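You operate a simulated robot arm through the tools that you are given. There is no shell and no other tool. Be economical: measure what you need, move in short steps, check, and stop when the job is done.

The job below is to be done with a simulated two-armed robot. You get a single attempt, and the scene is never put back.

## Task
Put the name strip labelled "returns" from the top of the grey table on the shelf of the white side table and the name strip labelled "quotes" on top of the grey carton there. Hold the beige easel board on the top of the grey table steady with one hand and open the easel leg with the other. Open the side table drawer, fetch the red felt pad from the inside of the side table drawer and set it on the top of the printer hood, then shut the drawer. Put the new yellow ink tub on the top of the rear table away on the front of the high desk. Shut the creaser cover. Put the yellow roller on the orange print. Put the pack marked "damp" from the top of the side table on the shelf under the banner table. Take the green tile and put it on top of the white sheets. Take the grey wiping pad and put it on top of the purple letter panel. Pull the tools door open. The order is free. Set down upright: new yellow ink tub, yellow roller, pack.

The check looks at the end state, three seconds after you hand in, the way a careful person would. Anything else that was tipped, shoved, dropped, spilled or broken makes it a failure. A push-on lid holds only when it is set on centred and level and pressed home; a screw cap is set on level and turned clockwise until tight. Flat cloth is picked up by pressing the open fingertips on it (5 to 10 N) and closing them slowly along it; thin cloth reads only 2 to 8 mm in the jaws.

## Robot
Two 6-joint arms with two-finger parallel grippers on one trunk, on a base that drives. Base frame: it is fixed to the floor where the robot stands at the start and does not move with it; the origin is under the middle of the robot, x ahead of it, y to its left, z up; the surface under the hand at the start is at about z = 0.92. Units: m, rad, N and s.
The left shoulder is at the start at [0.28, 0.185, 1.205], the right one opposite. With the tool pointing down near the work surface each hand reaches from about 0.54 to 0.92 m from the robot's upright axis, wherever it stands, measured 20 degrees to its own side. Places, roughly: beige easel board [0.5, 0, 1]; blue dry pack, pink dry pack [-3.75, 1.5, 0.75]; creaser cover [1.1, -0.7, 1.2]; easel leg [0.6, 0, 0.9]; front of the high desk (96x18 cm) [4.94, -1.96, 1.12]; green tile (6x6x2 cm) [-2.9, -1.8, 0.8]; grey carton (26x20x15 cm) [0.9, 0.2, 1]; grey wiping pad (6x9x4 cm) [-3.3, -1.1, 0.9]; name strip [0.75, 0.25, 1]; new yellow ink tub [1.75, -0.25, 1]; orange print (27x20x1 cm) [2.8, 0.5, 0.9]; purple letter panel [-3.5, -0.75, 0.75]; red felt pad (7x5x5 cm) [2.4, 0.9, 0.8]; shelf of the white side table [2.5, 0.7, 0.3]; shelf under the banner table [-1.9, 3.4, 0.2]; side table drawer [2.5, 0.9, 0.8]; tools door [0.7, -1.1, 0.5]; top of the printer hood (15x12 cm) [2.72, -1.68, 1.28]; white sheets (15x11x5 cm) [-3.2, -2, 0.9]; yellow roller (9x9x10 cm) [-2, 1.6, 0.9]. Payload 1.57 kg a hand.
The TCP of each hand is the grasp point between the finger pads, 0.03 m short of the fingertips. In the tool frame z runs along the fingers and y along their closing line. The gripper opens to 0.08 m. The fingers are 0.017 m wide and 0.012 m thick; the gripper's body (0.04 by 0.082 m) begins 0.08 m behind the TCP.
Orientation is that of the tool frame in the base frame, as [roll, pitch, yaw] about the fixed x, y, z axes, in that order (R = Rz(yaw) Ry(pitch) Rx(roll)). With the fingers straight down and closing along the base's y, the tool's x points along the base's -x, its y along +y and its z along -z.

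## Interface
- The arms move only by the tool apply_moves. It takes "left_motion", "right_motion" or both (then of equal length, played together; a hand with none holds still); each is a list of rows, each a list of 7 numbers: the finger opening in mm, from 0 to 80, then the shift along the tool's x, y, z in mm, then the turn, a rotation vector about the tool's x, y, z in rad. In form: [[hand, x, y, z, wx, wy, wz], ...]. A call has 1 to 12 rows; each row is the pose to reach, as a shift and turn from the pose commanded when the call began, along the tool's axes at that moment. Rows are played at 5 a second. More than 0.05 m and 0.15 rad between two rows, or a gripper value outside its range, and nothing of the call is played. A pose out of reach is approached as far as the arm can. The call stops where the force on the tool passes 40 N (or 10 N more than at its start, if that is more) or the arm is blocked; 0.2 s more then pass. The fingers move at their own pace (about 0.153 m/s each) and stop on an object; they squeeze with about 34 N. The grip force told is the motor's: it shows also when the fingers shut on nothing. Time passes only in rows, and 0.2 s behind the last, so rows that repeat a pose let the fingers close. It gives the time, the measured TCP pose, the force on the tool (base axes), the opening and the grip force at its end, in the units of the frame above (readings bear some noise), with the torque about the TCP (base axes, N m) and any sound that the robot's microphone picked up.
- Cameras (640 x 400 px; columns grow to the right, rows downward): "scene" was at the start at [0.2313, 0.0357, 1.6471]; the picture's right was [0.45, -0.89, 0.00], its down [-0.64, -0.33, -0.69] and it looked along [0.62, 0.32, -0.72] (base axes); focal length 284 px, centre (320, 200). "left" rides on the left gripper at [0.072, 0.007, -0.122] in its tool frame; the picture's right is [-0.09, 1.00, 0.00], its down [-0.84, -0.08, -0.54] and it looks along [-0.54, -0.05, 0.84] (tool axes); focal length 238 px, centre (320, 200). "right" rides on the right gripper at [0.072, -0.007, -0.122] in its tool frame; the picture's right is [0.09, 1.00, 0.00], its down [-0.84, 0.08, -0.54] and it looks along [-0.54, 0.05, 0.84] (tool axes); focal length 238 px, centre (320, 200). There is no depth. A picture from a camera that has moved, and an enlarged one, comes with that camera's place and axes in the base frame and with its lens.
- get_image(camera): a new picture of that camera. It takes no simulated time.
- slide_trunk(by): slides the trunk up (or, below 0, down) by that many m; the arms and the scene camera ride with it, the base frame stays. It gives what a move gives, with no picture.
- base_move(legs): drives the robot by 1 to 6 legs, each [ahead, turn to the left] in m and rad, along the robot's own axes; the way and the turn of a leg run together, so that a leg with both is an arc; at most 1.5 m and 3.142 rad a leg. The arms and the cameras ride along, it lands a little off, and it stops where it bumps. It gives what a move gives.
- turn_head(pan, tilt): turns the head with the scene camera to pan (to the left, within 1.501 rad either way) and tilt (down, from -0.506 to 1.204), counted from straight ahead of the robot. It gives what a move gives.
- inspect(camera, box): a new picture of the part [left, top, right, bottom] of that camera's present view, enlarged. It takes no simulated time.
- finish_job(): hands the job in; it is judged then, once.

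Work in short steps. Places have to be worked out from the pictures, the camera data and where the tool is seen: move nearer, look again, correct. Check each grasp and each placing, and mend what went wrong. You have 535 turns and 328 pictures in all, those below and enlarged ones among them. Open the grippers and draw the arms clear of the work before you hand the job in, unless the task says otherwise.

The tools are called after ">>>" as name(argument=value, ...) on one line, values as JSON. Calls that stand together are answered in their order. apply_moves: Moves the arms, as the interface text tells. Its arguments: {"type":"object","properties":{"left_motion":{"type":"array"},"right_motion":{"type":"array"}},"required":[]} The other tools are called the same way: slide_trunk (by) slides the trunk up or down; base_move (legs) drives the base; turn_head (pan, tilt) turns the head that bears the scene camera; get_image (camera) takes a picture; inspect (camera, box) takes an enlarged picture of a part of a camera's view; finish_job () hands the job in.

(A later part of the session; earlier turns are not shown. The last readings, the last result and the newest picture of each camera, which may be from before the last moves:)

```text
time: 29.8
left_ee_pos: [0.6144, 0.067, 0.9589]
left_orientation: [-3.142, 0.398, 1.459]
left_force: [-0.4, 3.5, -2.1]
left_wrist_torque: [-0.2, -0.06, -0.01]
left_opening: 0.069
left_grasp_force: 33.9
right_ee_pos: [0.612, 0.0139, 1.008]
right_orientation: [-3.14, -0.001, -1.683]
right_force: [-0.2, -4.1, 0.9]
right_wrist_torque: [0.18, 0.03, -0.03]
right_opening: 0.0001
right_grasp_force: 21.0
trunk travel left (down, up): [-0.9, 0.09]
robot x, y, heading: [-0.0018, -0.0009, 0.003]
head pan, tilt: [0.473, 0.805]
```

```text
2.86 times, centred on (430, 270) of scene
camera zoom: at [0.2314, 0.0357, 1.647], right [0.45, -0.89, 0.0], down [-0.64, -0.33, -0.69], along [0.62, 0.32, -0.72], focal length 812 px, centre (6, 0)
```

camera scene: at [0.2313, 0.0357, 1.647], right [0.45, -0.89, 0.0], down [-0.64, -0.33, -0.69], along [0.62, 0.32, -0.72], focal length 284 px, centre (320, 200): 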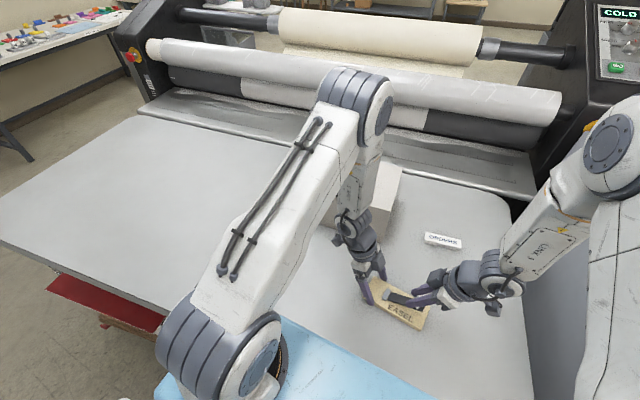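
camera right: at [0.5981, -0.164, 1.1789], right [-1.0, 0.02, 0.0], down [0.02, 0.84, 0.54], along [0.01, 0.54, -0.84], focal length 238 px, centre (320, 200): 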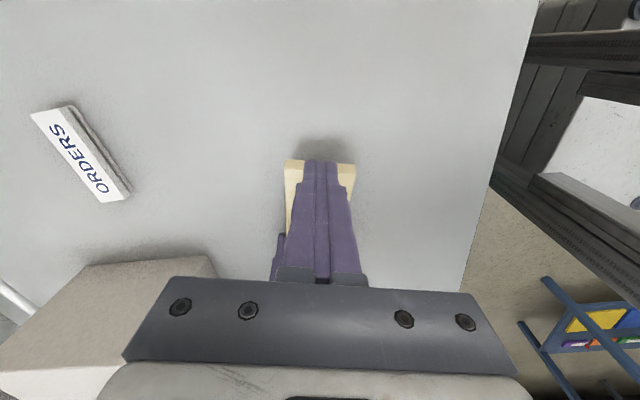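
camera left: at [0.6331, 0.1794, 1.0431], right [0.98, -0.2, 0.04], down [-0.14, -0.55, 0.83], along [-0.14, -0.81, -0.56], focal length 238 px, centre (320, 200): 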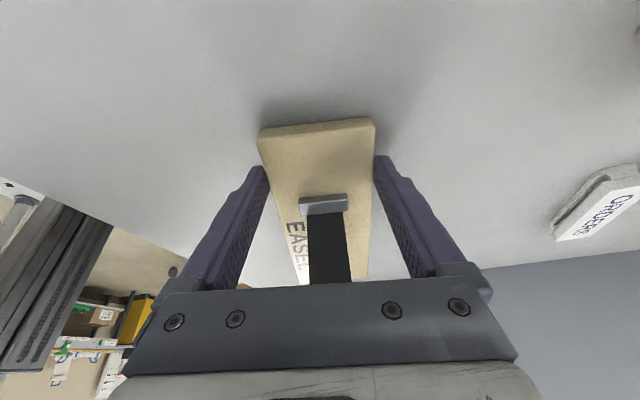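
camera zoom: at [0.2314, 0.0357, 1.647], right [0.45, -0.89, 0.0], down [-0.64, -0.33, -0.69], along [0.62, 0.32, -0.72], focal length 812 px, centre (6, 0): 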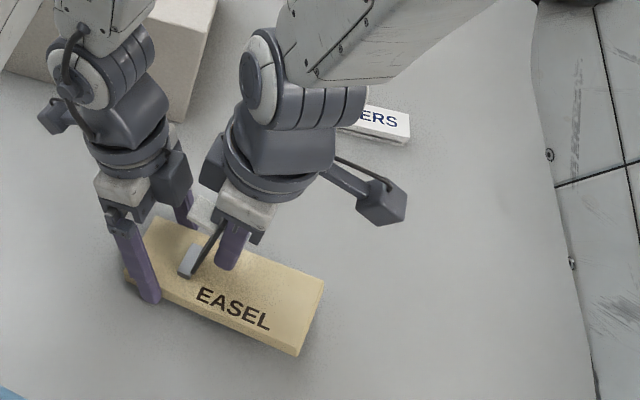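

>>> apply_moves(right_motion=[[0, -3, 0, 0, 0, 0, 0], [0, -6, 0, 0, 0, 0, 0], [0, -6, 0, 0, 0, 0, 0]])

>>> inspect(camera="scene", box=[340, 240, 460, 320])

```text
time: 30.6
left_ee_pos: [0.6141, 0.0692, 0.9592]
left_orientation: [3.141, 0.4, 1.461]
left_force: [0.5, 17.5, 1.6]
left_wrist_torque: [-0.62, -0.07, 0.16]
left_opening: 0.0692
left_grasp_force: 33.7
right_ee_pos: [0.6121, 0.0211, 1.0096]
right_orientation: [3.139, 0.0, -1.683]
right_force: [-2.7, -13.1, 7.1]
right_wrist_torque: [0.61, -0.1, 0.07]
right_opening: 0.0001
right_grasp_force: 21.0
trunk travel left (down, up): [-0.9, 0.09]
robot x, y, heading: [-0.0018, -0.0018, -0.003]
head pan, tilt: [0.473, 0.805]
```

```text
5.00 times, centred on (400, 280) of scene
camera zoom: at [0.2308, 0.0359, 1.6472], right [0.46, -0.89, 0.0], down [-0.64, -0.33, -0.69], along [0.62, 0.32, -0.72], focal length 1421 px, centre (-80, -200)
```

zoom: 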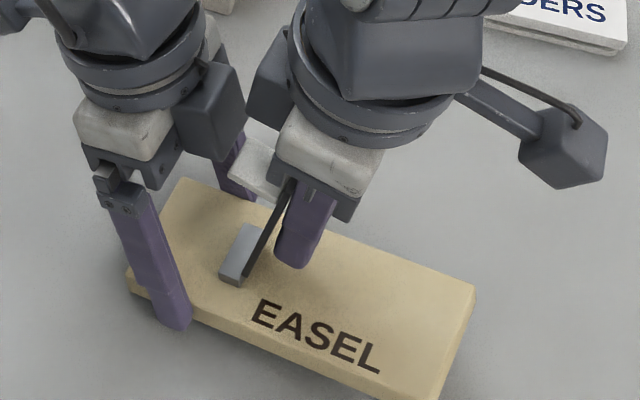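

The resistance is stiff: the leg is upright against the grey block, fully open. I withdraw the right hand, then release the board with the left.

>>> apply_moves(right_motion=[[0, 20, 0, 0, 0, 0, 0], [0, 50, 0, 0, 0, 0, 0], [0, 90, 0, -20, 0, 0, 0], [0, 130, 0, -50, 0, 0, 0], [0, 160, 0, -80, 0, 0, 0]])

>>> apply_moves(left_motion=[[72, 0, 0, 0, 0, 0, 0], [80, 0, 0, 0, 0, 0, 0], [80, 0, 0, 0, 0, 0, 0]])

>>> inspect(camera="scene", box=[320, 200, 540, 340])

>>> get_image(camera="left")

```text
time: 31.8
left_ee_pos: [0.6125, 0.0681, 0.9605]
left_orientation: [-3.141, 0.401, 1.46]
left_force: [-1.7, -2.3, 9.8]
left_wrist_torque: [0.11, -0.34, -0.04]
left_opening: 0.069
left_grasp_force: 34.0
right_ee_pos: [0.5942, -0.1375, 1.0877]
right_orientation: [-3.141, 0.001, -1.681]
right_force: [-0.5, 0.8, -0.6]
right_wrist_torque: [-0.02, 0.0, 0.0]
right_opening: 0.0
right_grasp_force: 21.6
trunk travel left (down, up): [-0.9, 0.09]
robot x, y, heading: [-0.0018, 0.0011, -0.005]
head pan, tilt: [0.473, 0.805]
```

```text
time: 32.6
left_ee_pos: [0.614, 0.0664, 0.9585]
left_orientation: [-3.141, 0.401, 1.459]
left_force: [-0.3, -0.1, 0.9]
left_wrist_torque: [-0.01, -0.01, -0.02]
left_opening: 0.0799
left_grasp_force: 0.0
right_ee_pos: [0.5942, -0.1381, 1.089]
right_orientation: [3.141, 0.002, -1.681]
right_force: [0.5, 0.8, -0.3]
right_wrist_torque: [-0.01, -0.02, 0.0]
right_opening: 0.0
right_grasp_force: 21.0
trunk travel left (down, up): [-0.9, 0.09]
robot x, y, heading: [-0.0013, -0.0009, -0.004]
head pan, tilt: [0.473, 0.805]
```

```text
2.86 times, centred on (430, 270) of scene
camera zoom: at [0.2314, 0.0357, 1.647], right [0.45, -0.89, 0.0], down [-0.64, -0.33, -0.69], along [0.62, 0.32, -0.72], focal length 812 px, centre (6, 0)
```

zoom: 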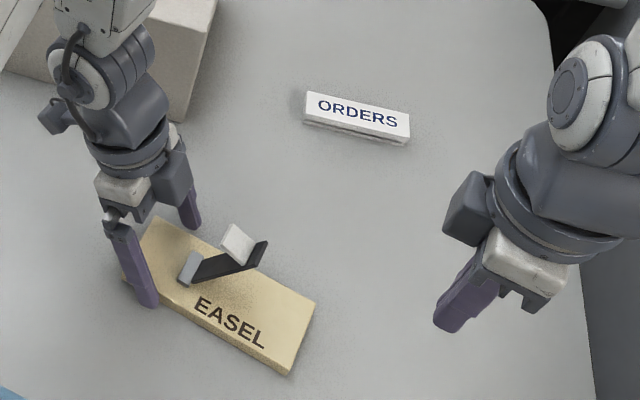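

```text
291 pictures are left
camera left: at [0.6326, 0.1795, 1.0422], right [0.98, -0.2, 0.04], down [-0.14, -0.55, 0.83], along [-0.14, -0.81, -0.56], focal length 238 px, centre (320, 200)
```

left: 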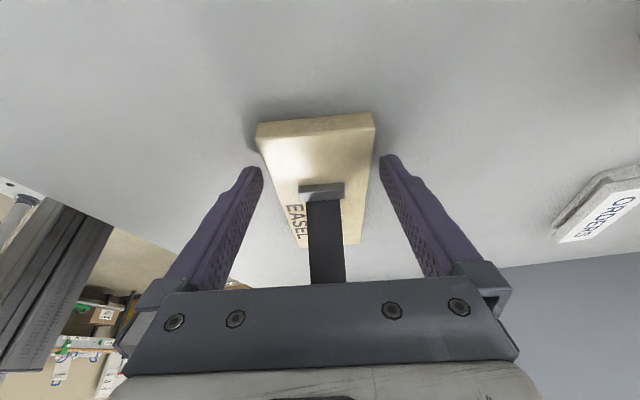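

The board end dropped when released and the leg jolted back to about 45°. I grip the now flat board again and repeat the push without lifting.

>>> apply_moves(left_motion=[[72, 0, 0, 0, 0, 0, 0], [66, 0, 0, 0, 0, 0, 0], [50, 0, 0, 0, 0, 0, 0], [50, 0, 0, 0, 0, 0, 0]])

>>> inspect(camera="scene", box=[320, 200, 540, 340])

```text
time: 33.6
left_ee_pos: [0.6145, 0.0681, 0.9584]
left_orientation: [3.141, 0.399, 1.459]
left_force: [-0.2, -1.6, 0.9]
left_wrist_torque: [-0.01, 0.08, 0.02]
left_opening: 0.0691
left_grasp_force: 33.7
right_ee_pos: [0.5942, -0.1385, 1.0889]
right_orientation: [3.141, 0.0, -1.683]
right_force: [0.1, 0.5, -0.4]
right_wrist_torque: [-0.02, -0.01, -0.03]
right_opening: 0.0
right_grasp_force: 21.1
trunk travel left (down, up): [-0.9, 0.09]
robot x, y, heading: [-0.0027, 0.0007, -0.0]
head pan, tilt: [0.473, 0.805]
```

```text
2.86 times, centred on (430, 270) of scene
camera zoom: at [0.2313, 0.0357, 1.6471], right [0.45, -0.89, 0.0], down [-0.64, -0.33, -0.69], along [0.62, 0.32, -0.72], focal length 812 px, centre (6, 0)
```

zoom: 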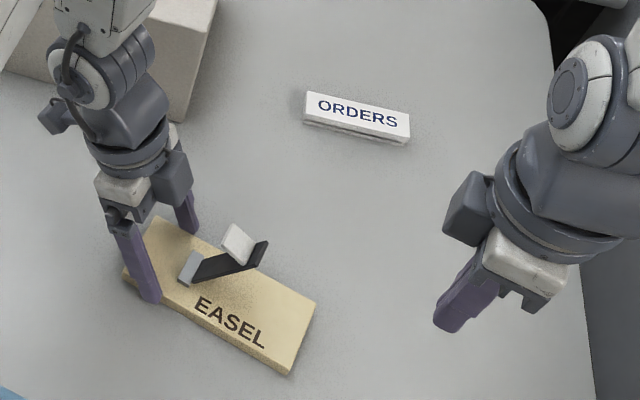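

>>> apply_moves(right_motion=[[0, 0, 0, 50, 0, 0, 0], [0, -20, 0, 95, 0, 0, 0], [0, -60, 0, 104, 0, 0, 0], [0, -100, 0, 104, 0, 0, 0], [0, -120, 0, 104, 0, 0, 0], [0, -135, 0, 104, 0, 0, 0], [0, -145, 0, 104, 0, 0, 0], [0, -152, 0, 104, 0, 0, 0], [0, -157, 0, 104, 0, 0, 0]])

>>> inspect(camera="scene", box=[340, 240, 460, 320])

```text
time: 35.6
left_ee_pos: [0.6142, 0.0684, 0.9609]
left_orientation: [3.139, 0.403, 1.456]
left_force: [0.1, 17.6, 26.4]
left_wrist_torque: [-0.21, 0.15, 0.06]
left_opening: 0.0692
left_grasp_force: 33.9
right_ee_pos: [0.6112, 0.0177, 0.9841]
right_orientation: [3.14, 0.0, -1.682]
right_force: [-2.8, -19.3, 11.3]
right_wrist_torque: [1.23, -0.09, 0.1]
right_opening: 0.0
right_grasp_force: 20.9
trunk travel left (down, up): [-0.9, 0.09]
robot x, y, heading: [0.0008, 0.0002, -0.0]
head pan, tilt: [0.473, 0.805]
```

```text
5.00 times, centred on (400, 280) of scene
camera zoom: at [0.2297, 0.0354, 1.6476], right [0.45, -0.89, 0.0], down [-0.64, -0.33, -0.69], along [0.62, 0.32, -0.72], focal length 1421 px, centre (-80, -200)
```

zoom: 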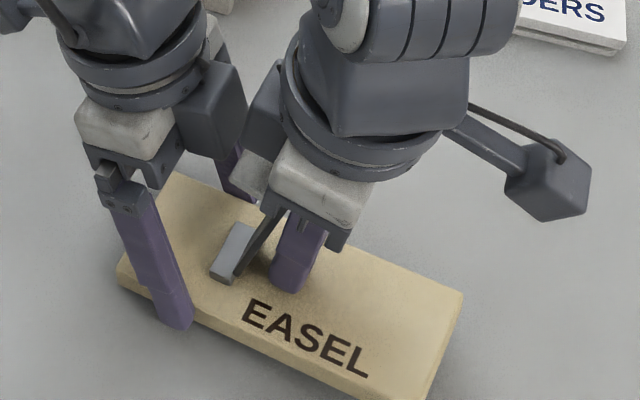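

The leg is at its stop, and the push tilted the board in my left grip. I back the right hand off and will press the board's free end flat before releasing, so the leg is not jolted.

>>> apply_moves(right_motion=[[0, 20, 0, 0, 0, 0, 0], [0, 60, 0, 0, 0, 0, 0], [0, 95, 0, -20, 0, 0, 0], [0, 95, 0, -20, 0, 0, 0]])

>>> inspect(camera="scene", box=[320, 200, 540, 340])

```text
time: 36.6
left_ee_pos: [0.6137, 0.0678, 0.9584]
left_orientation: [-3.139, 0.399, 1.459]
left_force: [0.0, -0.5, -1.2]
left_wrist_torque: [0.04, -0.05, 0.01]
left_opening: 0.0694
left_grasp_force: 33.9
right_ee_pos: [0.6007, -0.0767, 1.004]
right_orientation: [-3.141, -0.001, -1.679]
right_force: [-0.5, -0.3, 1.1]
right_wrist_torque: [-0.03, -0.01, 0.01]
right_opening: 0.0
right_grasp_force: 21.3
trunk travel left (down, up): [-0.9, 0.09]
robot x, y, heading: [-0.0028, -0.0014, 0.001]
head pan, tilt: [0.473, 0.805]
```

```text
2.86 times, centred on (430, 270) of scene
camera zoom: at [0.2313, 0.0355, 1.647], right [0.46, -0.89, 0.0], down [-0.64, -0.33, -0.69], along [0.62, 0.32, -0.72], focal length 812 px, centre (6, 0)
```

zoom: 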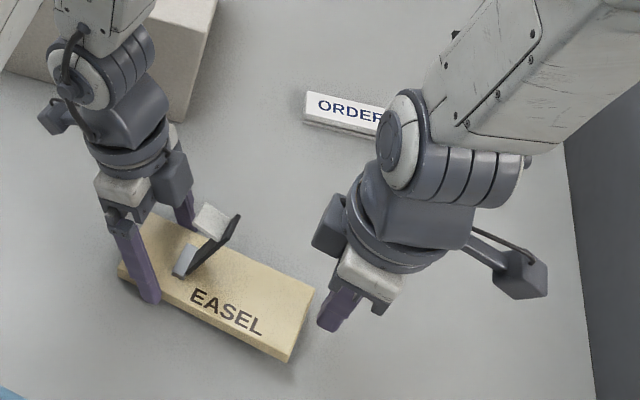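

>>> apply_moves(right_motion=[[0, -12, 0, 15, 0, 0, 0], [0, -12, 0, 25, 0, 0, 0], [0, -12, 0, 31, 0, 0, 0], [0, -12, 0, 35, 0, 0, 0], [0, -12, 0, 39, 0, 0, 0]])

```text
time: 37.8
left_ee_pos: [0.6145, 0.0684, 0.9598]
left_orientation: [3.141, 0.4, 1.459]
left_force: [1.8, 6.0, -9.3]
left_wrist_torque: [1.11, -0.04, 0.17]
left_opening: 0.0691
left_grasp_force: 33.7
right_ee_pos: [0.6039, -0.0636, 0.9672]
right_orientation: [3.139, 0.001, -1.681]
right_force: [-1.5, -8.7, 17.8]
right_wrist_torque: [-0.09, 0.05, 0.01]
right_opening: 0.0
right_grasp_force: 21.6
trunk travel left (down, up): [-0.9, 0.09]
robot x, y, heading: [0.0008, -0.0009, 0.002]
head pan, tilt: [0.473, 0.805]
```

The board end is pressed down to the table. I open the left hand while the right still holds it, then lift the right.

>>> apply_moves(left_motion=[[72, 0, 0, 0, 0, 0, 0], [80, 0, 0, 0, 0, 0, 0], [80, 0, 0, 0, 0, 0, 0]])

>>> apply_moves(right_motion=[[0, 0, 0, -10, 0, 0, 0], [0, 0, 0, -40, 0, 0, 0], [0, 30, 0, -70, 0, 0, 0]])

>>> inspect(camera="scene", box=[320, 200, 540, 340])

```text
time: 38.6
left_ee_pos: [0.6136, 0.0678, 0.959]
left_orientation: [-3.141, 0.4, 1.459]
left_force: [0.7, -0.2, -0.9]
left_wrist_torque: [0.02, -0.05, -0.04]
left_opening: 0.0797
left_grasp_force: 0.0
right_ee_pos: [0.6033, -0.0633, 0.9668]
right_orientation: [-3.14, 0.001, -1.681]
right_force: [-0.8, 1.9, 13.6]
right_wrist_torque: [0.12, -0.02, 0.01]
right_opening: 0.0
right_grasp_force: 21.2
trunk travel left (down, up): [-0.9, 0.09]
robot x, y, heading: [-0.0024, 0.0017, 0.002]
head pan, tilt: [0.473, 0.805]
```

```text
time: 39.4
left_ee_pos: [0.6137, 0.0681, 0.9585]
left_orientation: [3.141, 0.397, 1.46]
left_force: [-0.6, -0.5, 0.1]
left_wrist_torque: [0.01, -0.03, -0.02]
left_opening: 0.0801
left_grasp_force: 0.0
right_ee_pos: [0.5999, -0.0934, 1.035]
right_orientation: [-3.141, -0.001, -1.683]
right_force: [1.1, 0.1, 0.1]
right_wrist_torque: [0.01, 0.01, -0.01]
right_opening: 0.0002
right_grasp_force: 21.3
trunk travel left (down, up): [-0.9, 0.09]
robot x, y, heading: [0.0004, 0.0014, -0.004]
head pan, tilt: [0.473, 0.805]
```

```text
2.86 times, centred on (430, 270) of scene
camera zoom: at [0.2314, 0.036, 1.647], right [0.45, -0.89, 0.0], down [-0.64, -0.33, -0.69], along [0.62, 0.32, -0.72], focal length 812 px, centre (6, 0)
```

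zoom: 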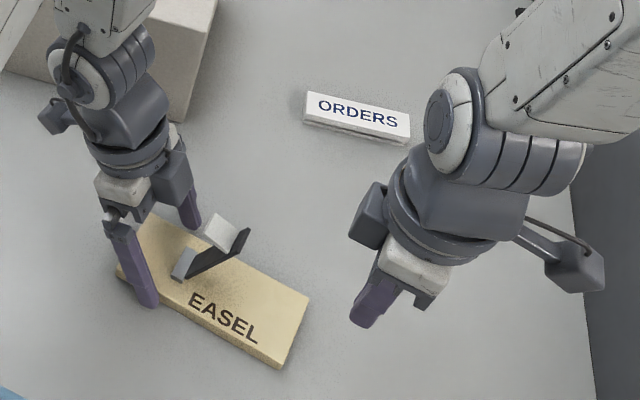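

The leg now stands open at about 72–75° with the board flat, its free stop. I draw both hands away and bring the left above RETURNS.

>>> apply_moves(left_motion=[[80, 0, 0, -40, 0, 0, 0], [80, 0, 0, -80, 0, 0, 0], [80, 20, 0, -110, 0, 0, 0], [80, 65, -4, -135, -0.01, 0.06, -0.05], [80, 110, -8, -160, -0.02, 0.13, -0.1], [80, 150, -12, -185, -0.03, 0.2, -0.16], [80, 190, -16, -212, -0.04, 0.27, -0.22], [80, 230, -22, -240, -0.05, 0.34, -0.27], [80, 262, -26, -262, -0.064, 0.4, -0.32], [80, 287, -28, -275, -0.064, 0.4, -0.32]], right_motion=[[0, 10, 0, 0, 0, 0, 0], [0, 30, 0, -30, 0, 0, 0], [0, 60, 0, -60, 0, 0, 0], [0, 90, 0, -90, 0, 0, 0], [0, 120, 0, -120, 0, 0, 0], [0, 120, 0, -120, 0, 0, 0], [0, 120, 0, -120, 0, 0, 0], [0, 120, 0, -120, 0, 0, 0], [0, 120, 0, -120, 0, 0, 0], [0, 120, 0, -120, 0, 0, 0]])

>>> get_image(camera="left")

>>> get_image(camera="scene")

```text
refused: row 4 steps farther than a row can; nothing moved
```

```text
286 pictures are left
camera left: at [0.6326, 0.1797, 1.0422], right [0.98, -0.2, 0.04], down [-0.14, -0.55, 0.83], along [-0.14, -0.81, -0.56], focal length 238 px, centre (320, 200)
```

left: 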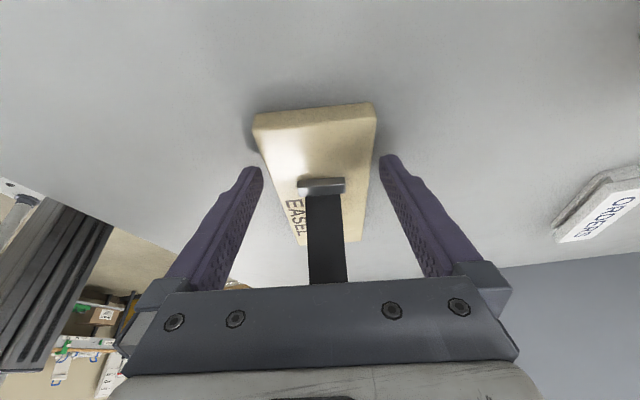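

```text
285 pictures are left
camera scene: at [0.2314, 0.036, 1.647], right [0.45, -0.89, 0.0], down [-0.64, -0.33, -0.69], along [0.62, 0.32, -0.72], focal length 284 px, centre (320, 200)
```

scene: 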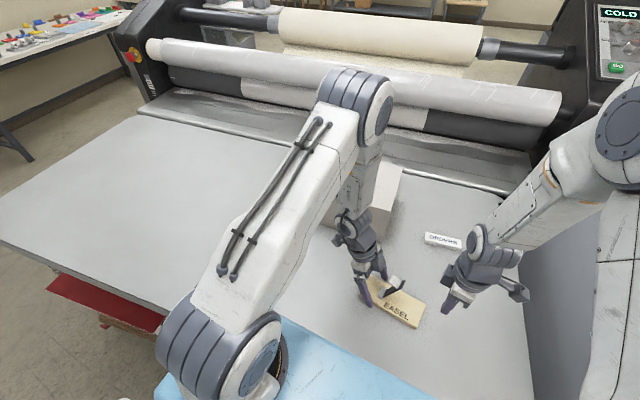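

I use smaller steps for the retreat.

>>> apply_moves(left_motion=[[80, 0, 0, -40, 0, 0, 0], [80, 0, 0, -80, 0, 0, 0], [80, 20, 0, -110, 0, 0, 0], [80, 55, -2, -130, -0.01, 0.06, -0.05], [80, 90, -6, -150, -0.02, 0.12, -0.1], [80, 125, -10, -172, -0.03, 0.18, -0.15], [80, 160, -14, -195, -0.04, 0.25, -0.2], [80, 195, -18, -218, -0.05, 0.32, -0.26], [80, 228, -22, -240, -0.064, 0.4, -0.32], [80, 260, -26, -260, -0.064, 0.4, -0.32], [80, 287, -28, -275, -0.064, 0.4, -0.32]])

>>> get_image(camera="left")

>>> inspect(camera="scene", box=[320, 200, 540, 340])

```text
time: 41.8
left_ee_pos: [0.6273, 0.4403, 1.1007]
left_orientation: [3.141, -0.003, 1.783]
left_force: [-0.9, 0.8, 0.3]
left_wrist_torque: [0.0, 0.01, 0.02]
left_opening: 0.0802
left_grasp_force: 0.0
right_ee_pos: [0.5995, -0.0934, 1.0355]
right_orientation: [-3.14, 0.0, -1.682]
right_force: [-0.3, -0.3, -0.4]
right_wrist_torque: [-0.03, -0.01, -0.01]
right_opening: 0.0
right_grasp_force: 21.3
trunk travel left (down, up): [-0.9, 0.09]
robot x, y, heading: [0.0026, 0.0002, -0.0]
head pan, tilt: [0.473, 0.805]
```

```text
284 pictures are left
camera left: at [0.6196, 0.5114, 1.2213], right [0.99, 0.12, 0.0], down [0.1, -0.84, 0.54], along [0.06, -0.54, -0.84], focal length 238 px, centre (320, 200)
```

left: 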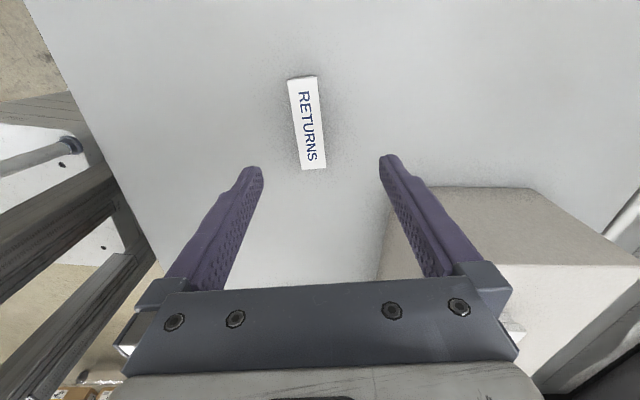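

```text
2.86 times, centred on (430, 270) of scene
camera zoom: at [0.2314, 0.0358, 1.647], right [0.45, -0.89, 0.0], down [-0.64, -0.33, -0.69], along [0.62, 0.32, -0.72], focal length 812 px, centre (6, 0)
```

zoom: 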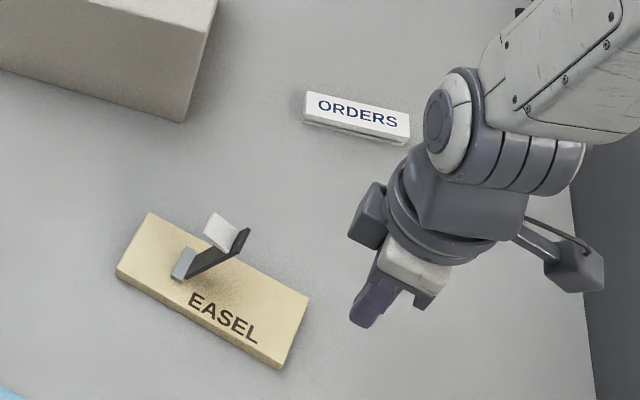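

The leg stands at about 72°, firmly at its stop, and the board lies flat. Next I pick RETURNS, centred at about [0.612, 0.431], with the left hand.

>>> apply_moves(left_motion=[[70, -3, -8, 35, 0, 0, 0], [70, -6, -16, 75, 0, 0, 0], [70, -6, -16, 110, 0, 0, 0], [70, -6, -16, 138, 0, 0, 0], [70, -6, -16, 145, 0, 0, 0], [0, -6, -16, 145, 0, 0, 0], [0, -6, -16, 145, 0, 0, 0], [0, -6, -16, 145, 0, 0, 0], [0, -6, -16, 110, 0, 0, 0], [0, -6, -16, 70, 0, 0, 0], [0, -6, -16, 30, 0, 0, 0], [0, -6, -16, -10, 0, 0, 0]])

>>> get_image(camera="left")

```text
time: 44.4
left_ee_pos: [0.6125, 0.43, 1.1102]
left_orientation: [-3.139, -0.004, 1.783]
left_force: [0.4, -0.3, -0.1]
left_wrist_torque: [-0.01, 0.02, 0.0]
left_opening: 0.0304
left_grasp_force: 34.1
right_ee_pos: [0.6004, -0.0934, 1.0342]
right_orientation: [3.141, 0.0, -1.683]
right_force: [0.3, 0.8, -0.4]
right_wrist_torque: [0.0, 0.02, -0.01]
right_opening: 0.0
right_grasp_force: 21.9
trunk travel left (down, up): [-0.9, 0.09]
robot x, y, heading: [-0.0021, -0.0021, 0.002]
head pan, tilt: [0.473, 0.805]
```

```text
282 pictures are left
camera left: at [0.6041, 0.5014, 1.2318], right [0.99, 0.12, 0.0], down [0.1, -0.84, 0.54], along [0.06, -0.54, -0.84], focal length 238 px, centre (320, 200)
```

left: 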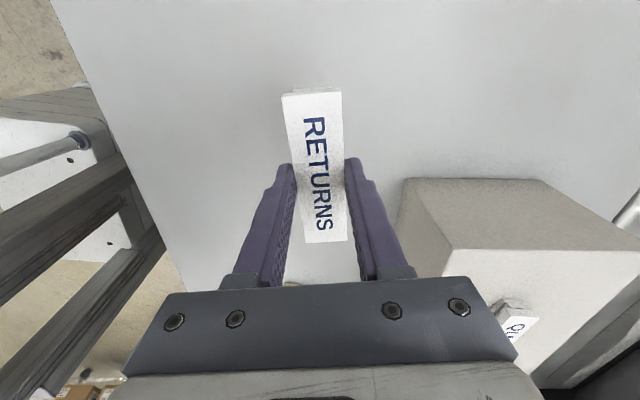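

RETURNS is in the left hand. I raise the right hand clear and look round to learn the layout.

>>> apply_moves(right_motion=[[0, 40, 0, -20, 0, 0, 0], [0, 70, 0, -60, 0, 0, 0], [0, 90, 20, -100, 0, 0, 0.15], [0, 90, 40, -140, 0, 0, 0.3], [0, 90, 60, -180, 0, 0, 0.45], [0, 90, 80, -220, 0, 0, 0.6], [0, 90, 100, -260, 0, 0, 0.75], [0, 90, 120, -300, 0, 0, 0.9]])

>>> turn_head(pan=-0.6, tilt=0.45)

>>> get_image(camera="scene")

>>> turn_head(pan=0.3, tilt=0.3)

>>> get_image(camera="scene")

```text
time: 46.2
left_ee_pos: [0.6124, 0.4306, 1.1099]
left_orientation: [3.141, -0.004, 1.783]
left_force: [-0.6, 0.1, 0.0]
left_wrist_torque: [0.0, -0.02, 0.0]
left_opening: 0.0308
left_grasp_force: 33.9
right_ee_pos: [0.4962, -0.1678, 1.3302]
right_orientation: [3.141, -0.002, -2.582]
right_force: [0.3, 0.0, 0.1]
right_wrist_torque: [0.0, 0.0, 0.0]
right_opening: 0.0001
right_grasp_force: 21.0
right hand out of reach, approached as far as the arm can: row 8
trunk travel left (down, up): [-0.9, 0.09]
robot x, y, heading: [0.0013, 0.0008, 0.002]
head pan, tilt: [0.473, 0.805]
```

```text
time: 47.5
left_ee_pos: [0.6128, 0.431, 1.1097]
left_orientation: [3.141, -0.003, 1.785]
left_force: [-0.3, -0.2, 0.0]
left_wrist_torque: [0.02, 0.01, -0.02]
left_opening: 0.0307
left_grasp_force: 34.2
right_ee_pos: [0.4973, -0.168, 1.3297]
right_orientation: [3.141, -0.001, -2.582]
right_force: [0.5, -0.1, -1.0]
right_wrist_torque: [-0.01, 0.03, 0.01]
right_opening: 0.0
right_grasp_force: 20.7
trunk travel left (down, up): [-0.9, 0.09]
robot x, y, heading: [-0.0013, 0.0049, -0.007]
head pan, tilt: [-0.6, 0.45]
```

```text
281 pictures are left
camera scene: at [0.2356, -0.0527, 1.6779], right [-0.56, -0.83, 0.0], down [-0.36, 0.25, -0.9], along [0.74, -0.51, -0.44], focal length 284 px, centre (320, 200)
```

scene: 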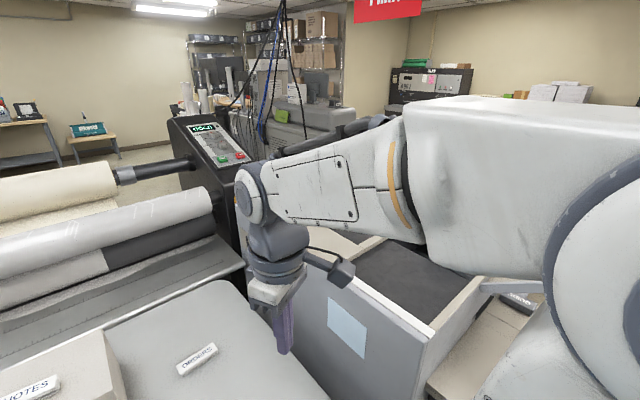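

```text
time: 48.7
left_ee_pos: [0.6126, 0.4302, 1.1108]
left_orientation: [-3.141, -0.002, 1.784]
left_force: [0.0, -0.9, -0.5]
left_wrist_torque: [0.01, 0.01, -0.02]
left_opening: 0.0311
left_grasp_force: 33.9
right_ee_pos: [0.4975, -0.1698, 1.3293]
right_orientation: [-3.141, -0.001, -2.58]
right_force: [0.0, 0.3, 0.4]
right_wrist_torque: [0.01, -0.01, 0.04]
right_opening: 0.0
right_grasp_force: 21.8
trunk travel left (down, up): [-0.9, 0.09]
robot x, y, heading: [0.001, -0.001, 0.001]
head pan, tilt: [0.3, 0.3]
```

```text
280 pictures are left
camera scene: at [0.249, 0.0267, 1.6918], right [0.29, -0.96, 0.0], down [-0.28, -0.09, -0.96], along [0.91, 0.28, -0.3], focal length 284 px, centre (320, 200)
```

scene: 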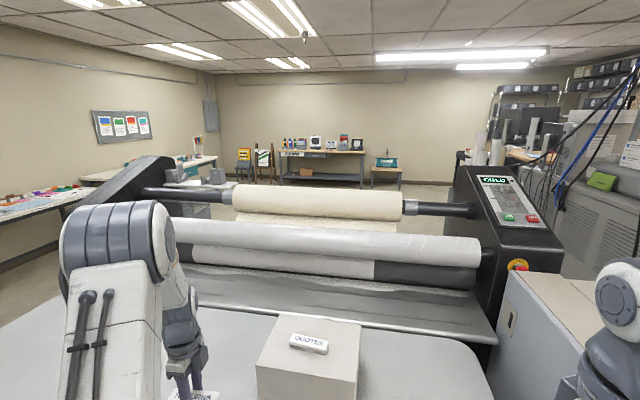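

The laminator blocks the way ahead. I back off a little and look right toward the creaser and the tools door.

>>> base_move(legs=[[-0.35, 0]])

>>> turn_head(pan=-0.8, tilt=0.5)

>>> get_image(camera="scene")

>>> turn_head(pan=-1.5, tilt=0.4)

>>> get_image(camera="scene")

>>> turn_head(pan=1.5, tilt=0.3)

>>> get_image(camera="scene")

```text
time: 51.0
left_ee_pos: [0.2593, 0.4292, 1.109]
left_orientation: [3.141, -0.004, 1.782]
left_force: [-0.2, -0.3, -0.9]
left_wrist_torque: [-0.02, -0.02, -0.01]
left_opening: 0.0307
left_grasp_force: 34.3
right_ee_pos: [0.1425, -0.1681, 1.3303]
right_orientation: [-3.141, -0.002, -2.585]
right_force: [0.0, -0.2, -0.6]
right_wrist_torque: [-0.01, 0.04, -0.01]
right_opening: 0.0001
right_grasp_force: 21.2
trunk travel left (down, up): [-0.9, 0.09]
robot x, y, heading: [-0.3514, 0.0019, -0.002]
head pan, tilt: [0.3, 0.3]
```

```text
time: 52.3
left_ee_pos: [0.2603, 0.429, 1.1111]
left_orientation: [-3.141, -0.003, 1.78]
left_force: [-0.7, 0.1, -0.3]
left_wrist_torque: [0.01, -0.03, -0.03]
left_opening: 0.0306
left_grasp_force: 33.6
right_ee_pos: [0.1421, -0.1681, 1.3285]
right_orientation: [-3.14, -0.001, -2.582]
right_force: [-0.3, -0.2, -0.4]
right_wrist_torque: [-0.01, 0.01, -0.01]
right_opening: 0.0
right_grasp_force: 21.7
trunk travel left (down, up): [-0.9, 0.09]
robot x, y, heading: [-0.3549, 0.0024, 0.001]
head pan, tilt: [-0.799, 0.499]
```

```text
279 pictures are left
camera scene: at [-0.1312, -0.0661, 1.6735], right [-0.72, -0.7, 0.0], down [-0.33, 0.34, -0.88], along [0.61, -0.63, -0.48], focal length 284 px, centre (320, 200)
```

scene: 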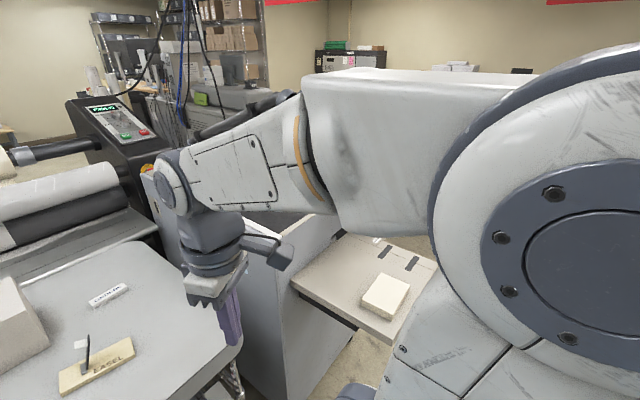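

```text
time: 53.4
left_ee_pos: [0.2604, 0.4296, 1.1094]
left_orientation: [-3.14, -0.004, 1.779]
left_force: [0.5, 0.2, -0.1]
left_wrist_torque: [0.01, 0.02, 0.01]
left_opening: 0.031
left_grasp_force: 34.1
right_ee_pos: [0.1419, -0.1684, 1.3285]
right_orientation: [-3.141, -0.001, -2.585]
right_force: [-0.5, -0.6, 1.0]
right_wrist_torque: [0.03, -0.03, 0.01]
right_opening: 0.0
right_grasp_force: 21.5
trunk travel left (down, up): [-0.9, 0.09]
robot x, y, heading: [-0.3539, -0.0006, -0.003]
head pan, tilt: [-1.499, 0.4]
```

```text
278 pictures are left
camera scene: at [-0.1881, -0.0931, 1.6826], right [-1.0, -0.07, 0.0], down [-0.03, 0.39, -0.92], along [0.06, -0.92, -0.39], focal length 284 px, centre (320, 200)
```

scene: 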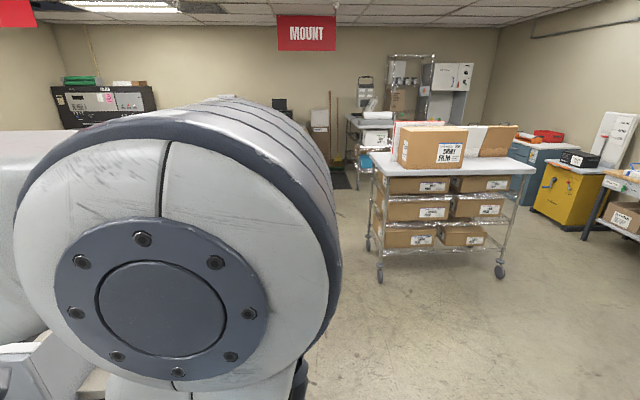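

```text
time: 56.0
left_ee_pos: [0.2596, 0.4293, 1.11]
left_orientation: [3.141, -0.005, 1.778]
left_force: [-0.4, -0.8, -1.3]
left_wrist_torque: [0.03, 0.01, -0.01]
left_opening: 0.0307
left_grasp_force: 33.8
right_ee_pos: [0.1422, -0.1707, 1.3298]
right_orientation: [3.14, -0.003, -2.583]
right_force: [0.4, 0.8, 0.1]
right_wrist_torque: [-0.01, -0.04, -0.01]
right_opening: 0.0
right_grasp_force: 21.7
trunk travel left (down, up): [-0.9, 0.09]
robot x, y, heading: [-0.3533, -0.0011, -0.001]
head pan, tilt: [1.499, 0.3]
```

```text
277 pictures are left
camera scene: at [-0.1876, 0.0924, 1.6918], right [1.0, -0.07, 0.0], down [-0.02, -0.29, -0.96], along [0.07, 0.95, -0.3], focal length 284 px, centre (320, 200)
```

scene: 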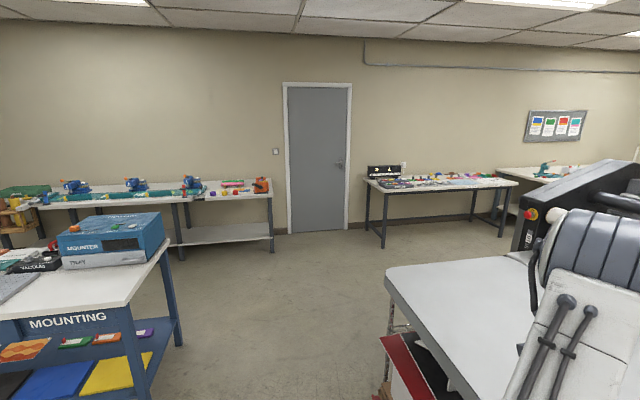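

The layout is becoming clear. I drive to the right side so as to face the creaser and tools cabinet (about y = -0.9).

>>> base_move(legs=[[-0.15, 0], [0, -1.571], [0.9, 0], [0, 1.571]])

>>> turn_head(pan=0, tilt=0.5)

>>> get_image(camera="scene")

```text
time: 69.3
left_ee_pos: [0.1129, -0.4505, 1.1105]
left_orientation: [-3.141, -0.003, 1.81]
left_force: [-0.4, -0.2, -0.4]
left_wrist_torque: [-0.03, 0.0, -0.01]
left_opening: 0.0307
left_grasp_force: 33.3
right_ee_pos: [0.0133, -1.0514, 1.3297]
right_orientation: [3.141, -0.002, -2.556]
right_force: [-0.5, 0.1, -0.3]
right_wrist_torque: [-0.04, -0.02, 0.0]
right_opening: 0.0
right_grasp_force: 21.6
trunk travel left (down, up): [-0.9, 0.09]
robot x, y, heading: [-0.4879, -0.8947, 0.027]
head pan, tilt: [1.499, 0.3]
```

```text
time: 70.9
left_ee_pos: [0.112, -0.45, 1.11]
left_orientation: [-3.14, -0.003, 1.81]
left_force: [-0.3, 0.1, -0.5]
left_wrist_torque: [-0.02, 0.03, 0.03]
left_opening: 0.0308
left_grasp_force: 33.5
right_ee_pos: [0.0131, -1.0517, 1.3293]
right_orientation: [3.141, -0.002, -2.556]
right_force: [0.1, 0.2, -0.3]
right_wrist_torque: [0.0, -0.02, 0.03]
right_opening: 0.0
right_grasp_force: 21.0
trunk travel left (down, up): [-0.9, 0.09]
robot x, y, heading: [-0.4888, -0.8972, 0.025]
head pan, tilt: [0.0, 0.499]
```

```text
276 pictures are left
camera scene: at [-0.2371, -0.8907, 1.6735], right [0.03, -1.0, 0.0], down [-0.48, -0.01, -0.88], along [0.88, 0.02, -0.48], focal length 284 px, centre (320, 200)
```

scene: 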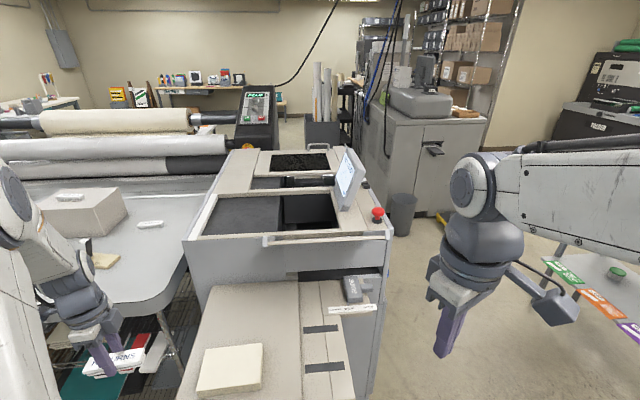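

>>> inspect(camera="scene", box=[170, 120, 410, 270])

>>> inspect(camera="scene", box=[170, 250, 410, 400])

```text
2.67 times, centred on (290, 195) of scene
camera zoom: at [-0.2371, -0.8907, 1.6735], right [0.03, -1.0, 0.0], down [-0.48, -0.01, -0.88], along [0.88, 0.02, -0.48], focal length 758 px, centre (400, 213)
```

zoom: 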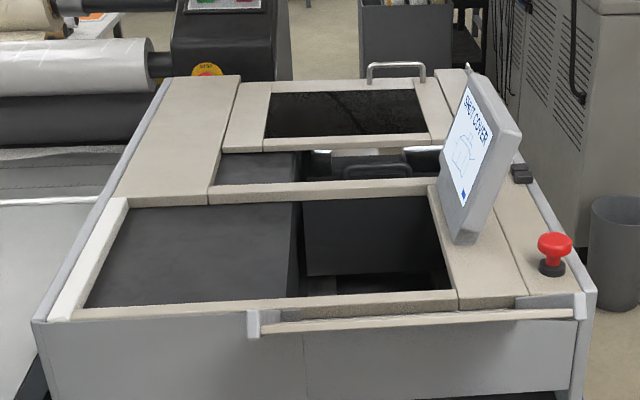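

```text
2.67 times, centred on (290, 325) of scene
camera zoom: at [-0.2371, -0.8907, 1.6735], right [0.03, -1.0, 0.0], down [-0.48, -0.01, -0.88], along [0.88, 0.02, -0.48], focal length 758 px, centre (400, -133)
```

zoom: 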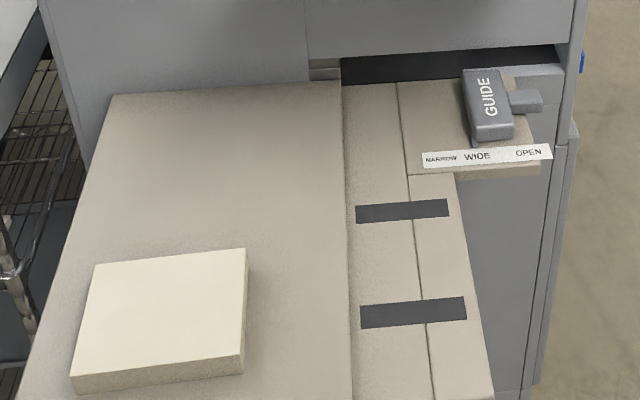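

The screen says "SHUT COVER"; the framed dark glass with a handle near [1.0, -0.77, 1.2] is probably the cover. I look to the right to judge the free space beside the machine.

>>> turn_head(pan=-0.7, tilt=0.75)

>>> get_image(camera="scene")

>>> turn_head(pan=-1.4, tilt=0.6)

>>> get_image(camera="scene")

```text
time: 72.0
left_ee_pos: [0.1151, -0.4501, 1.1093]
left_orientation: [-3.141, -0.003, 1.81]
left_force: [0.2, 0.6, -0.4]
left_wrist_torque: [0.0, -0.02, -0.02]
left_opening: 0.0307
left_grasp_force: 33.8
right_ee_pos: [0.0133, -1.0504, 1.3294]
right_orientation: [-3.14, -0.003, -2.553]
right_force: [-0.1, 0.5, 0.0]
right_wrist_torque: [0.01, 0.0, -0.03]
right_opening: 0.0
right_grasp_force: 21.1
trunk travel left (down, up): [-0.9, 0.09]
robot x, y, heading: [-0.4839, -0.8976, 0.028]
head pan, tilt: [-0.7, 0.75]
```

```text
273 pictures are left
camera scene: at [-0.2632, -0.9448, 1.6515], right [-0.62, -0.78, 0.0], down [-0.53, 0.42, -0.73], along [0.57, -0.46, -0.68], focal length 284 px, centre (320, 200)
```

scene: 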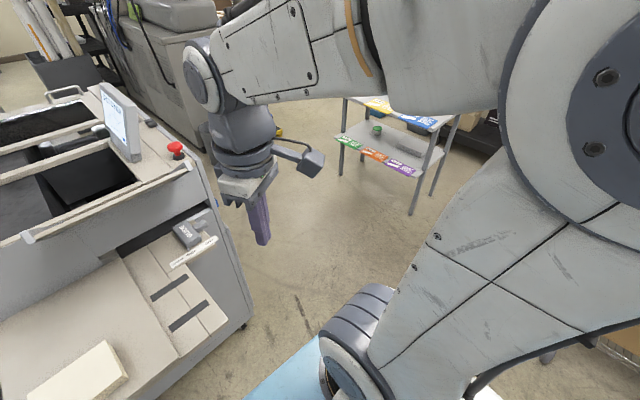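

```text
time: 73.1
left_ee_pos: [0.1122, -0.4502, 1.1098]
left_orientation: [3.14, -0.006, 1.81]
left_force: [0.1, 0.2, -1.1]
left_wrist_torque: [-0.02, 0.01, 0.01]
left_opening: 0.0308
left_grasp_force: 34.2
right_ee_pos: [0.0128, -1.0526, 1.3289]
right_orientation: [-3.141, -0.002, -2.555]
right_force: [0.3, 1.1, 0.1]
right_wrist_torque: [-0.01, 0.01, -0.05]
right_opening: 0.0
right_grasp_force: 21.4
trunk travel left (down, up): [-0.9, 0.09]
robot x, y, heading: [-0.4917, -0.8996, 0.022]
head pan, tilt: [-1.4, 0.6]
```

```text
272 pictures are left
camera scene: at [-0.3106, -0.9798, 1.6644], right [-0.98, -0.2, 0.0], down [-0.11, 0.55, -0.82], along [0.16, -0.81, -0.57], focal length 284 px, centre (320, 200)
```

scene: 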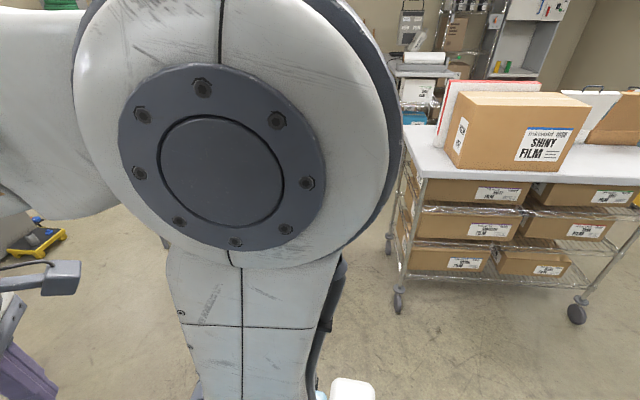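

The gap between the machine's right face (y ≈ -1.1) and the small table (y ≈ -2.4) is wide enough. I tuck the left hand higher and nearer, then drive round to face the right side of the machine.

>>> apply_moves(left_motion=[[0, -7, -16, -36, 0, 0, 0], [0, -14, -32, -72, 0, 0, 0], [0, -21, -48, -108, 0, 0, 0], [0, -28, -64, -144, 0, 0, 0], [0, -36, -82, -180, 0, 0, 0], [0, -44, -100, -216, 0, 0, 0], [0, -52, -118, -252, 0, 0, 0], [0, -59, -138, -285, 0, 0, 0]])

>>> base_move(legs=[[0, -1.571], [0.85, 0], [0, 1.571]])

>>> turn_head(pan=0, tilt=0.7)

>>> get_image(camera="scene")

```text
time: 74.9
left_ee_pos: [-0.0064, -0.541, 1.3947]
left_orientation: [-3.141, -0.002, 1.812]
left_force: [0.3, 0.2, -0.4]
left_wrist_torque: [-0.03, 0.0, 0.0]
left_opening: 0.0307
left_grasp_force: 34.2
right_ee_pos: [0.0134, -1.0512, 1.3288]
right_orientation: [3.141, -0.001, -2.555]
right_force: [0.3, 0.5, 0.3]
right_wrist_torque: [-0.01, 0.01, 0.02]
right_opening: 0.0
right_grasp_force: 20.9
trunk travel left (down, up): [-0.9, 0.09]
robot x, y, heading: [-0.4883, -0.8987, 0.021]
head pan, tilt: [-1.4, 0.6]
```

```text
time: 85.0
left_ee_pos: [0.0583, -1.9463, 1.3964]
left_orientation: [3.141, -0.004, 0.772]
left_force: [-1.6, -0.8, -0.1]
left_wrist_torque: [0.11, -0.09, 0.01]
left_opening: 0.0307
left_grasp_force: 34.1
right_ee_pos: [-0.3688, -2.2238, 1.3301]
right_orientation: [-3.141, -0.001, 2.691]
right_force: [-1.5, -1.1, -0.8]
right_wrist_torque: [0.03, -0.06, -0.01]
right_opening: 0.0002
right_grasp_force: 21.1
trunk travel left (down, up): [-0.9, 0.09]
robot x, y, heading: [-0.4894, -1.7122, -1.101]
head pan, tilt: [-1.4, 0.6]
stopped in leg 3: the robot was blocked; the commanded pose is now the measured one
```

```text
time: 86.5
left_ee_pos: [0.0612, -1.9446, 1.3967]
left_orientation: [-3.141, -0.004, 0.768]
left_force: [1.2, 0.0, -0.3]
left_wrist_torque: [0.0, 0.02, 0.0]
left_opening: 0.0311
left_grasp_force: 34.1
right_ee_pos: [-0.368, -2.2232, 1.3299]
right_orientation: [-3.141, -0.001, 2.69]
right_force: [0.5, -0.7, 0.0]
right_wrist_torque: [-0.03, -0.01, -0.04]
right_opening: 0.0001
right_grasp_force: 21.0
trunk travel left (down, up): [-0.9, 0.09]
robot x, y, heading: [-0.4892, -1.7124, -1.102]
head pan, tilt: [0.0, 0.7]
```

```text
271 pictures are left
camera scene: at [-0.3791, -1.9311, 1.6557], right [-0.89, -0.45, 0.0], down [-0.29, 0.57, -0.76], along [0.35, -0.68, -0.64], focal length 284 px, centre (320, 200)
```

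scene: 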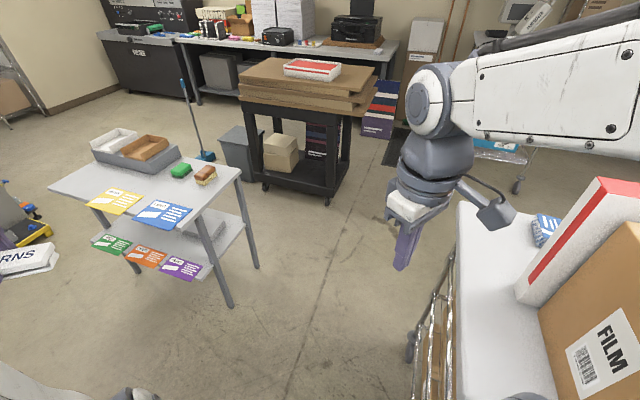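

The turn was blocked, probably by a base corner against the film cart. I reverse away from it and take a shallower route along the machine.

>>> base_move(legs=[[-0.4, 0], [0, 0.88]])

>>> turn_head(pan=-1.2, tilt=0.6)

>>> get_image(camera="scene")

```text
time: 91.3
left_ee_pos: [-0.1433, -1.0767, 1.3965]
left_orientation: [3.141, -0.004, 1.652]
left_force: [0.9, 0.3, 0.3]
left_wrist_torque: [-0.02, 0.0, -0.03]
left_opening: 0.0307
left_grasp_force: 34.1
right_ee_pos: [-0.1997, -1.5827, 1.3297]
right_orientation: [-3.14, 0.0, -2.711]
right_force: [0.1, 0.0, 0.2]
right_wrist_torque: [0.03, -0.01, 0.02]
right_opening: 0.0002
right_grasp_force: 21.3
trunk travel left (down, up): [-0.9, 0.09]
robot x, y, heading: [-0.6673, -1.3555, -0.222]
head pan, tilt: [0.0, 0.7]
```

```text
time: 92.7
left_ee_pos: [-0.1425, -1.0763, 1.3961]
left_orientation: [-3.141, -0.003, 1.654]
left_force: [-1.0, -0.6, 0.0]
left_wrist_torque: [0.02, 0.01, -0.01]
left_opening: 0.0307
left_grasp_force: 33.7
right_ee_pos: [-0.2001, -1.5845, 1.3302]
right_orientation: [-3.141, 0.0, -2.71]
right_force: [-0.4, 0.2, -0.2]
right_wrist_torque: [-0.01, -0.02, 0.01]
right_opening: 0.0
right_grasp_force: 21.6
trunk travel left (down, up): [-0.9, 0.09]
robot x, y, heading: [-0.6747, -1.3524, -0.221]
head pan, tilt: [-1.201, 0.6]
```

```text
270 pictures are left
camera scene: at [-0.5026, -1.476, 1.6644], right [-0.99, -0.15, 0.0], down [-0.09, 0.56, -0.83], along [0.13, -0.82, -0.56], focal length 284 px, centre (320, 200)
```

scene: 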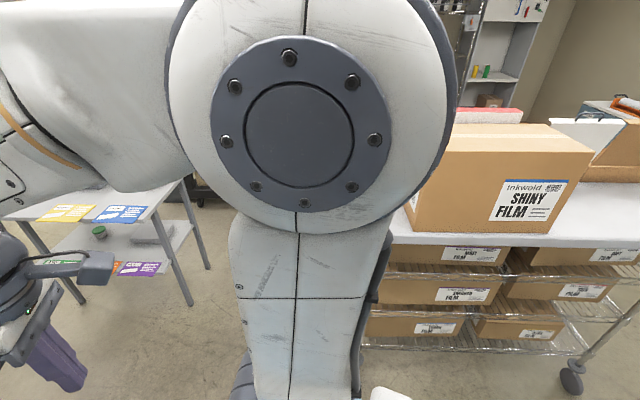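

The cart is fine. I drive ahead along the machine and then turn to face its right side.

>>> base_move(legs=[[1.5, 0]])

>>> base_move(legs=[[0, 1.792]])

>>> turn_head(pan=0, tilt=0.6)

>>> get_image(camera="scene")

```text
time: 100.2
left_ee_pos: [1.3332, -1.3859, 1.3962]
left_orientation: [-3.141, -0.003, 1.667]
left_force: [0.0, -0.2, -0.3]
left_wrist_torque: [0.02, 0.0, -0.06]
left_opening: 0.0306
left_grasp_force: 33.7
right_ee_pos: [1.2832, -1.8934, 1.3307]
right_orientation: [-3.142, 0.0, -2.696]
right_force: [-0.4, 0.0, 0.3]
right_wrist_torque: [-0.01, 0.0, -0.02]
right_opening: 0.0
right_grasp_force: 21.0
trunk travel left (down, up): [-0.9, 0.09]
robot x, y, heading: [0.8057, -1.6717, -0.2]
head pan, tilt: [-1.201, 0.6]
```

```text
time: 104.9
left_ee_pos: [0.4194, -1.2158, 1.3964]
left_orientation: [-3.141, -0.004, -2.832]
left_force: [0.8, -0.2, -0.6]
left_wrist_torque: [-0.02, 0.01, 0.0]
left_opening: 0.0308
left_grasp_force: 33.9
right_ee_pos: [0.9277, -1.1577, 1.3291]
right_orientation: [3.141, 0.0, -0.916]
right_force: [-0.9, 0.5, 0.8]
right_wrist_torque: [-0.01, 0.03, -0.01]
right_opening: 0.0
right_grasp_force: 21.7
trunk travel left (down, up): [-0.9, 0.09]
robot x, y, heading: [0.8075, -1.6696, 1.578]
head pan, tilt: [-1.201, 0.6]
```

```text
time: 106.3
left_ee_pos: [0.4215, -1.2152, 1.3965]
left_orientation: [3.141, -0.001, -2.832]
left_force: [-1.0, 0.0, 0.3]
left_wrist_torque: [0.0, 0.0, 0.03]
left_opening: 0.0308
left_grasp_force: 34.3
right_ee_pos: [0.9285, -1.1568, 1.3293]
right_orientation: [3.142, 0.0, -0.915]
right_force: [0.3, -0.4, -0.1]
right_wrist_torque: [0.03, 0.01, 0.02]
right_opening: 0.0
right_grasp_force: 21.0
trunk travel left (down, up): [-0.9, 0.09]
robot x, y, heading: [0.8049, -1.6637, 1.583]
head pan, tilt: [0.0, 0.6]
```

```text
269 pictures are left
camera scene: at [0.8061, -1.4222, 1.6644], right [1.0, 0.01, 0.0], down [0.0, -0.56, -0.83], along [-0.01, 0.83, -0.56], focal length 284 px, centre (320, 200)
```

scene: 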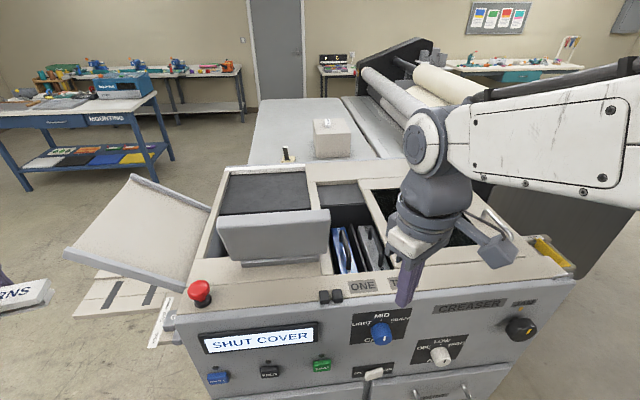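

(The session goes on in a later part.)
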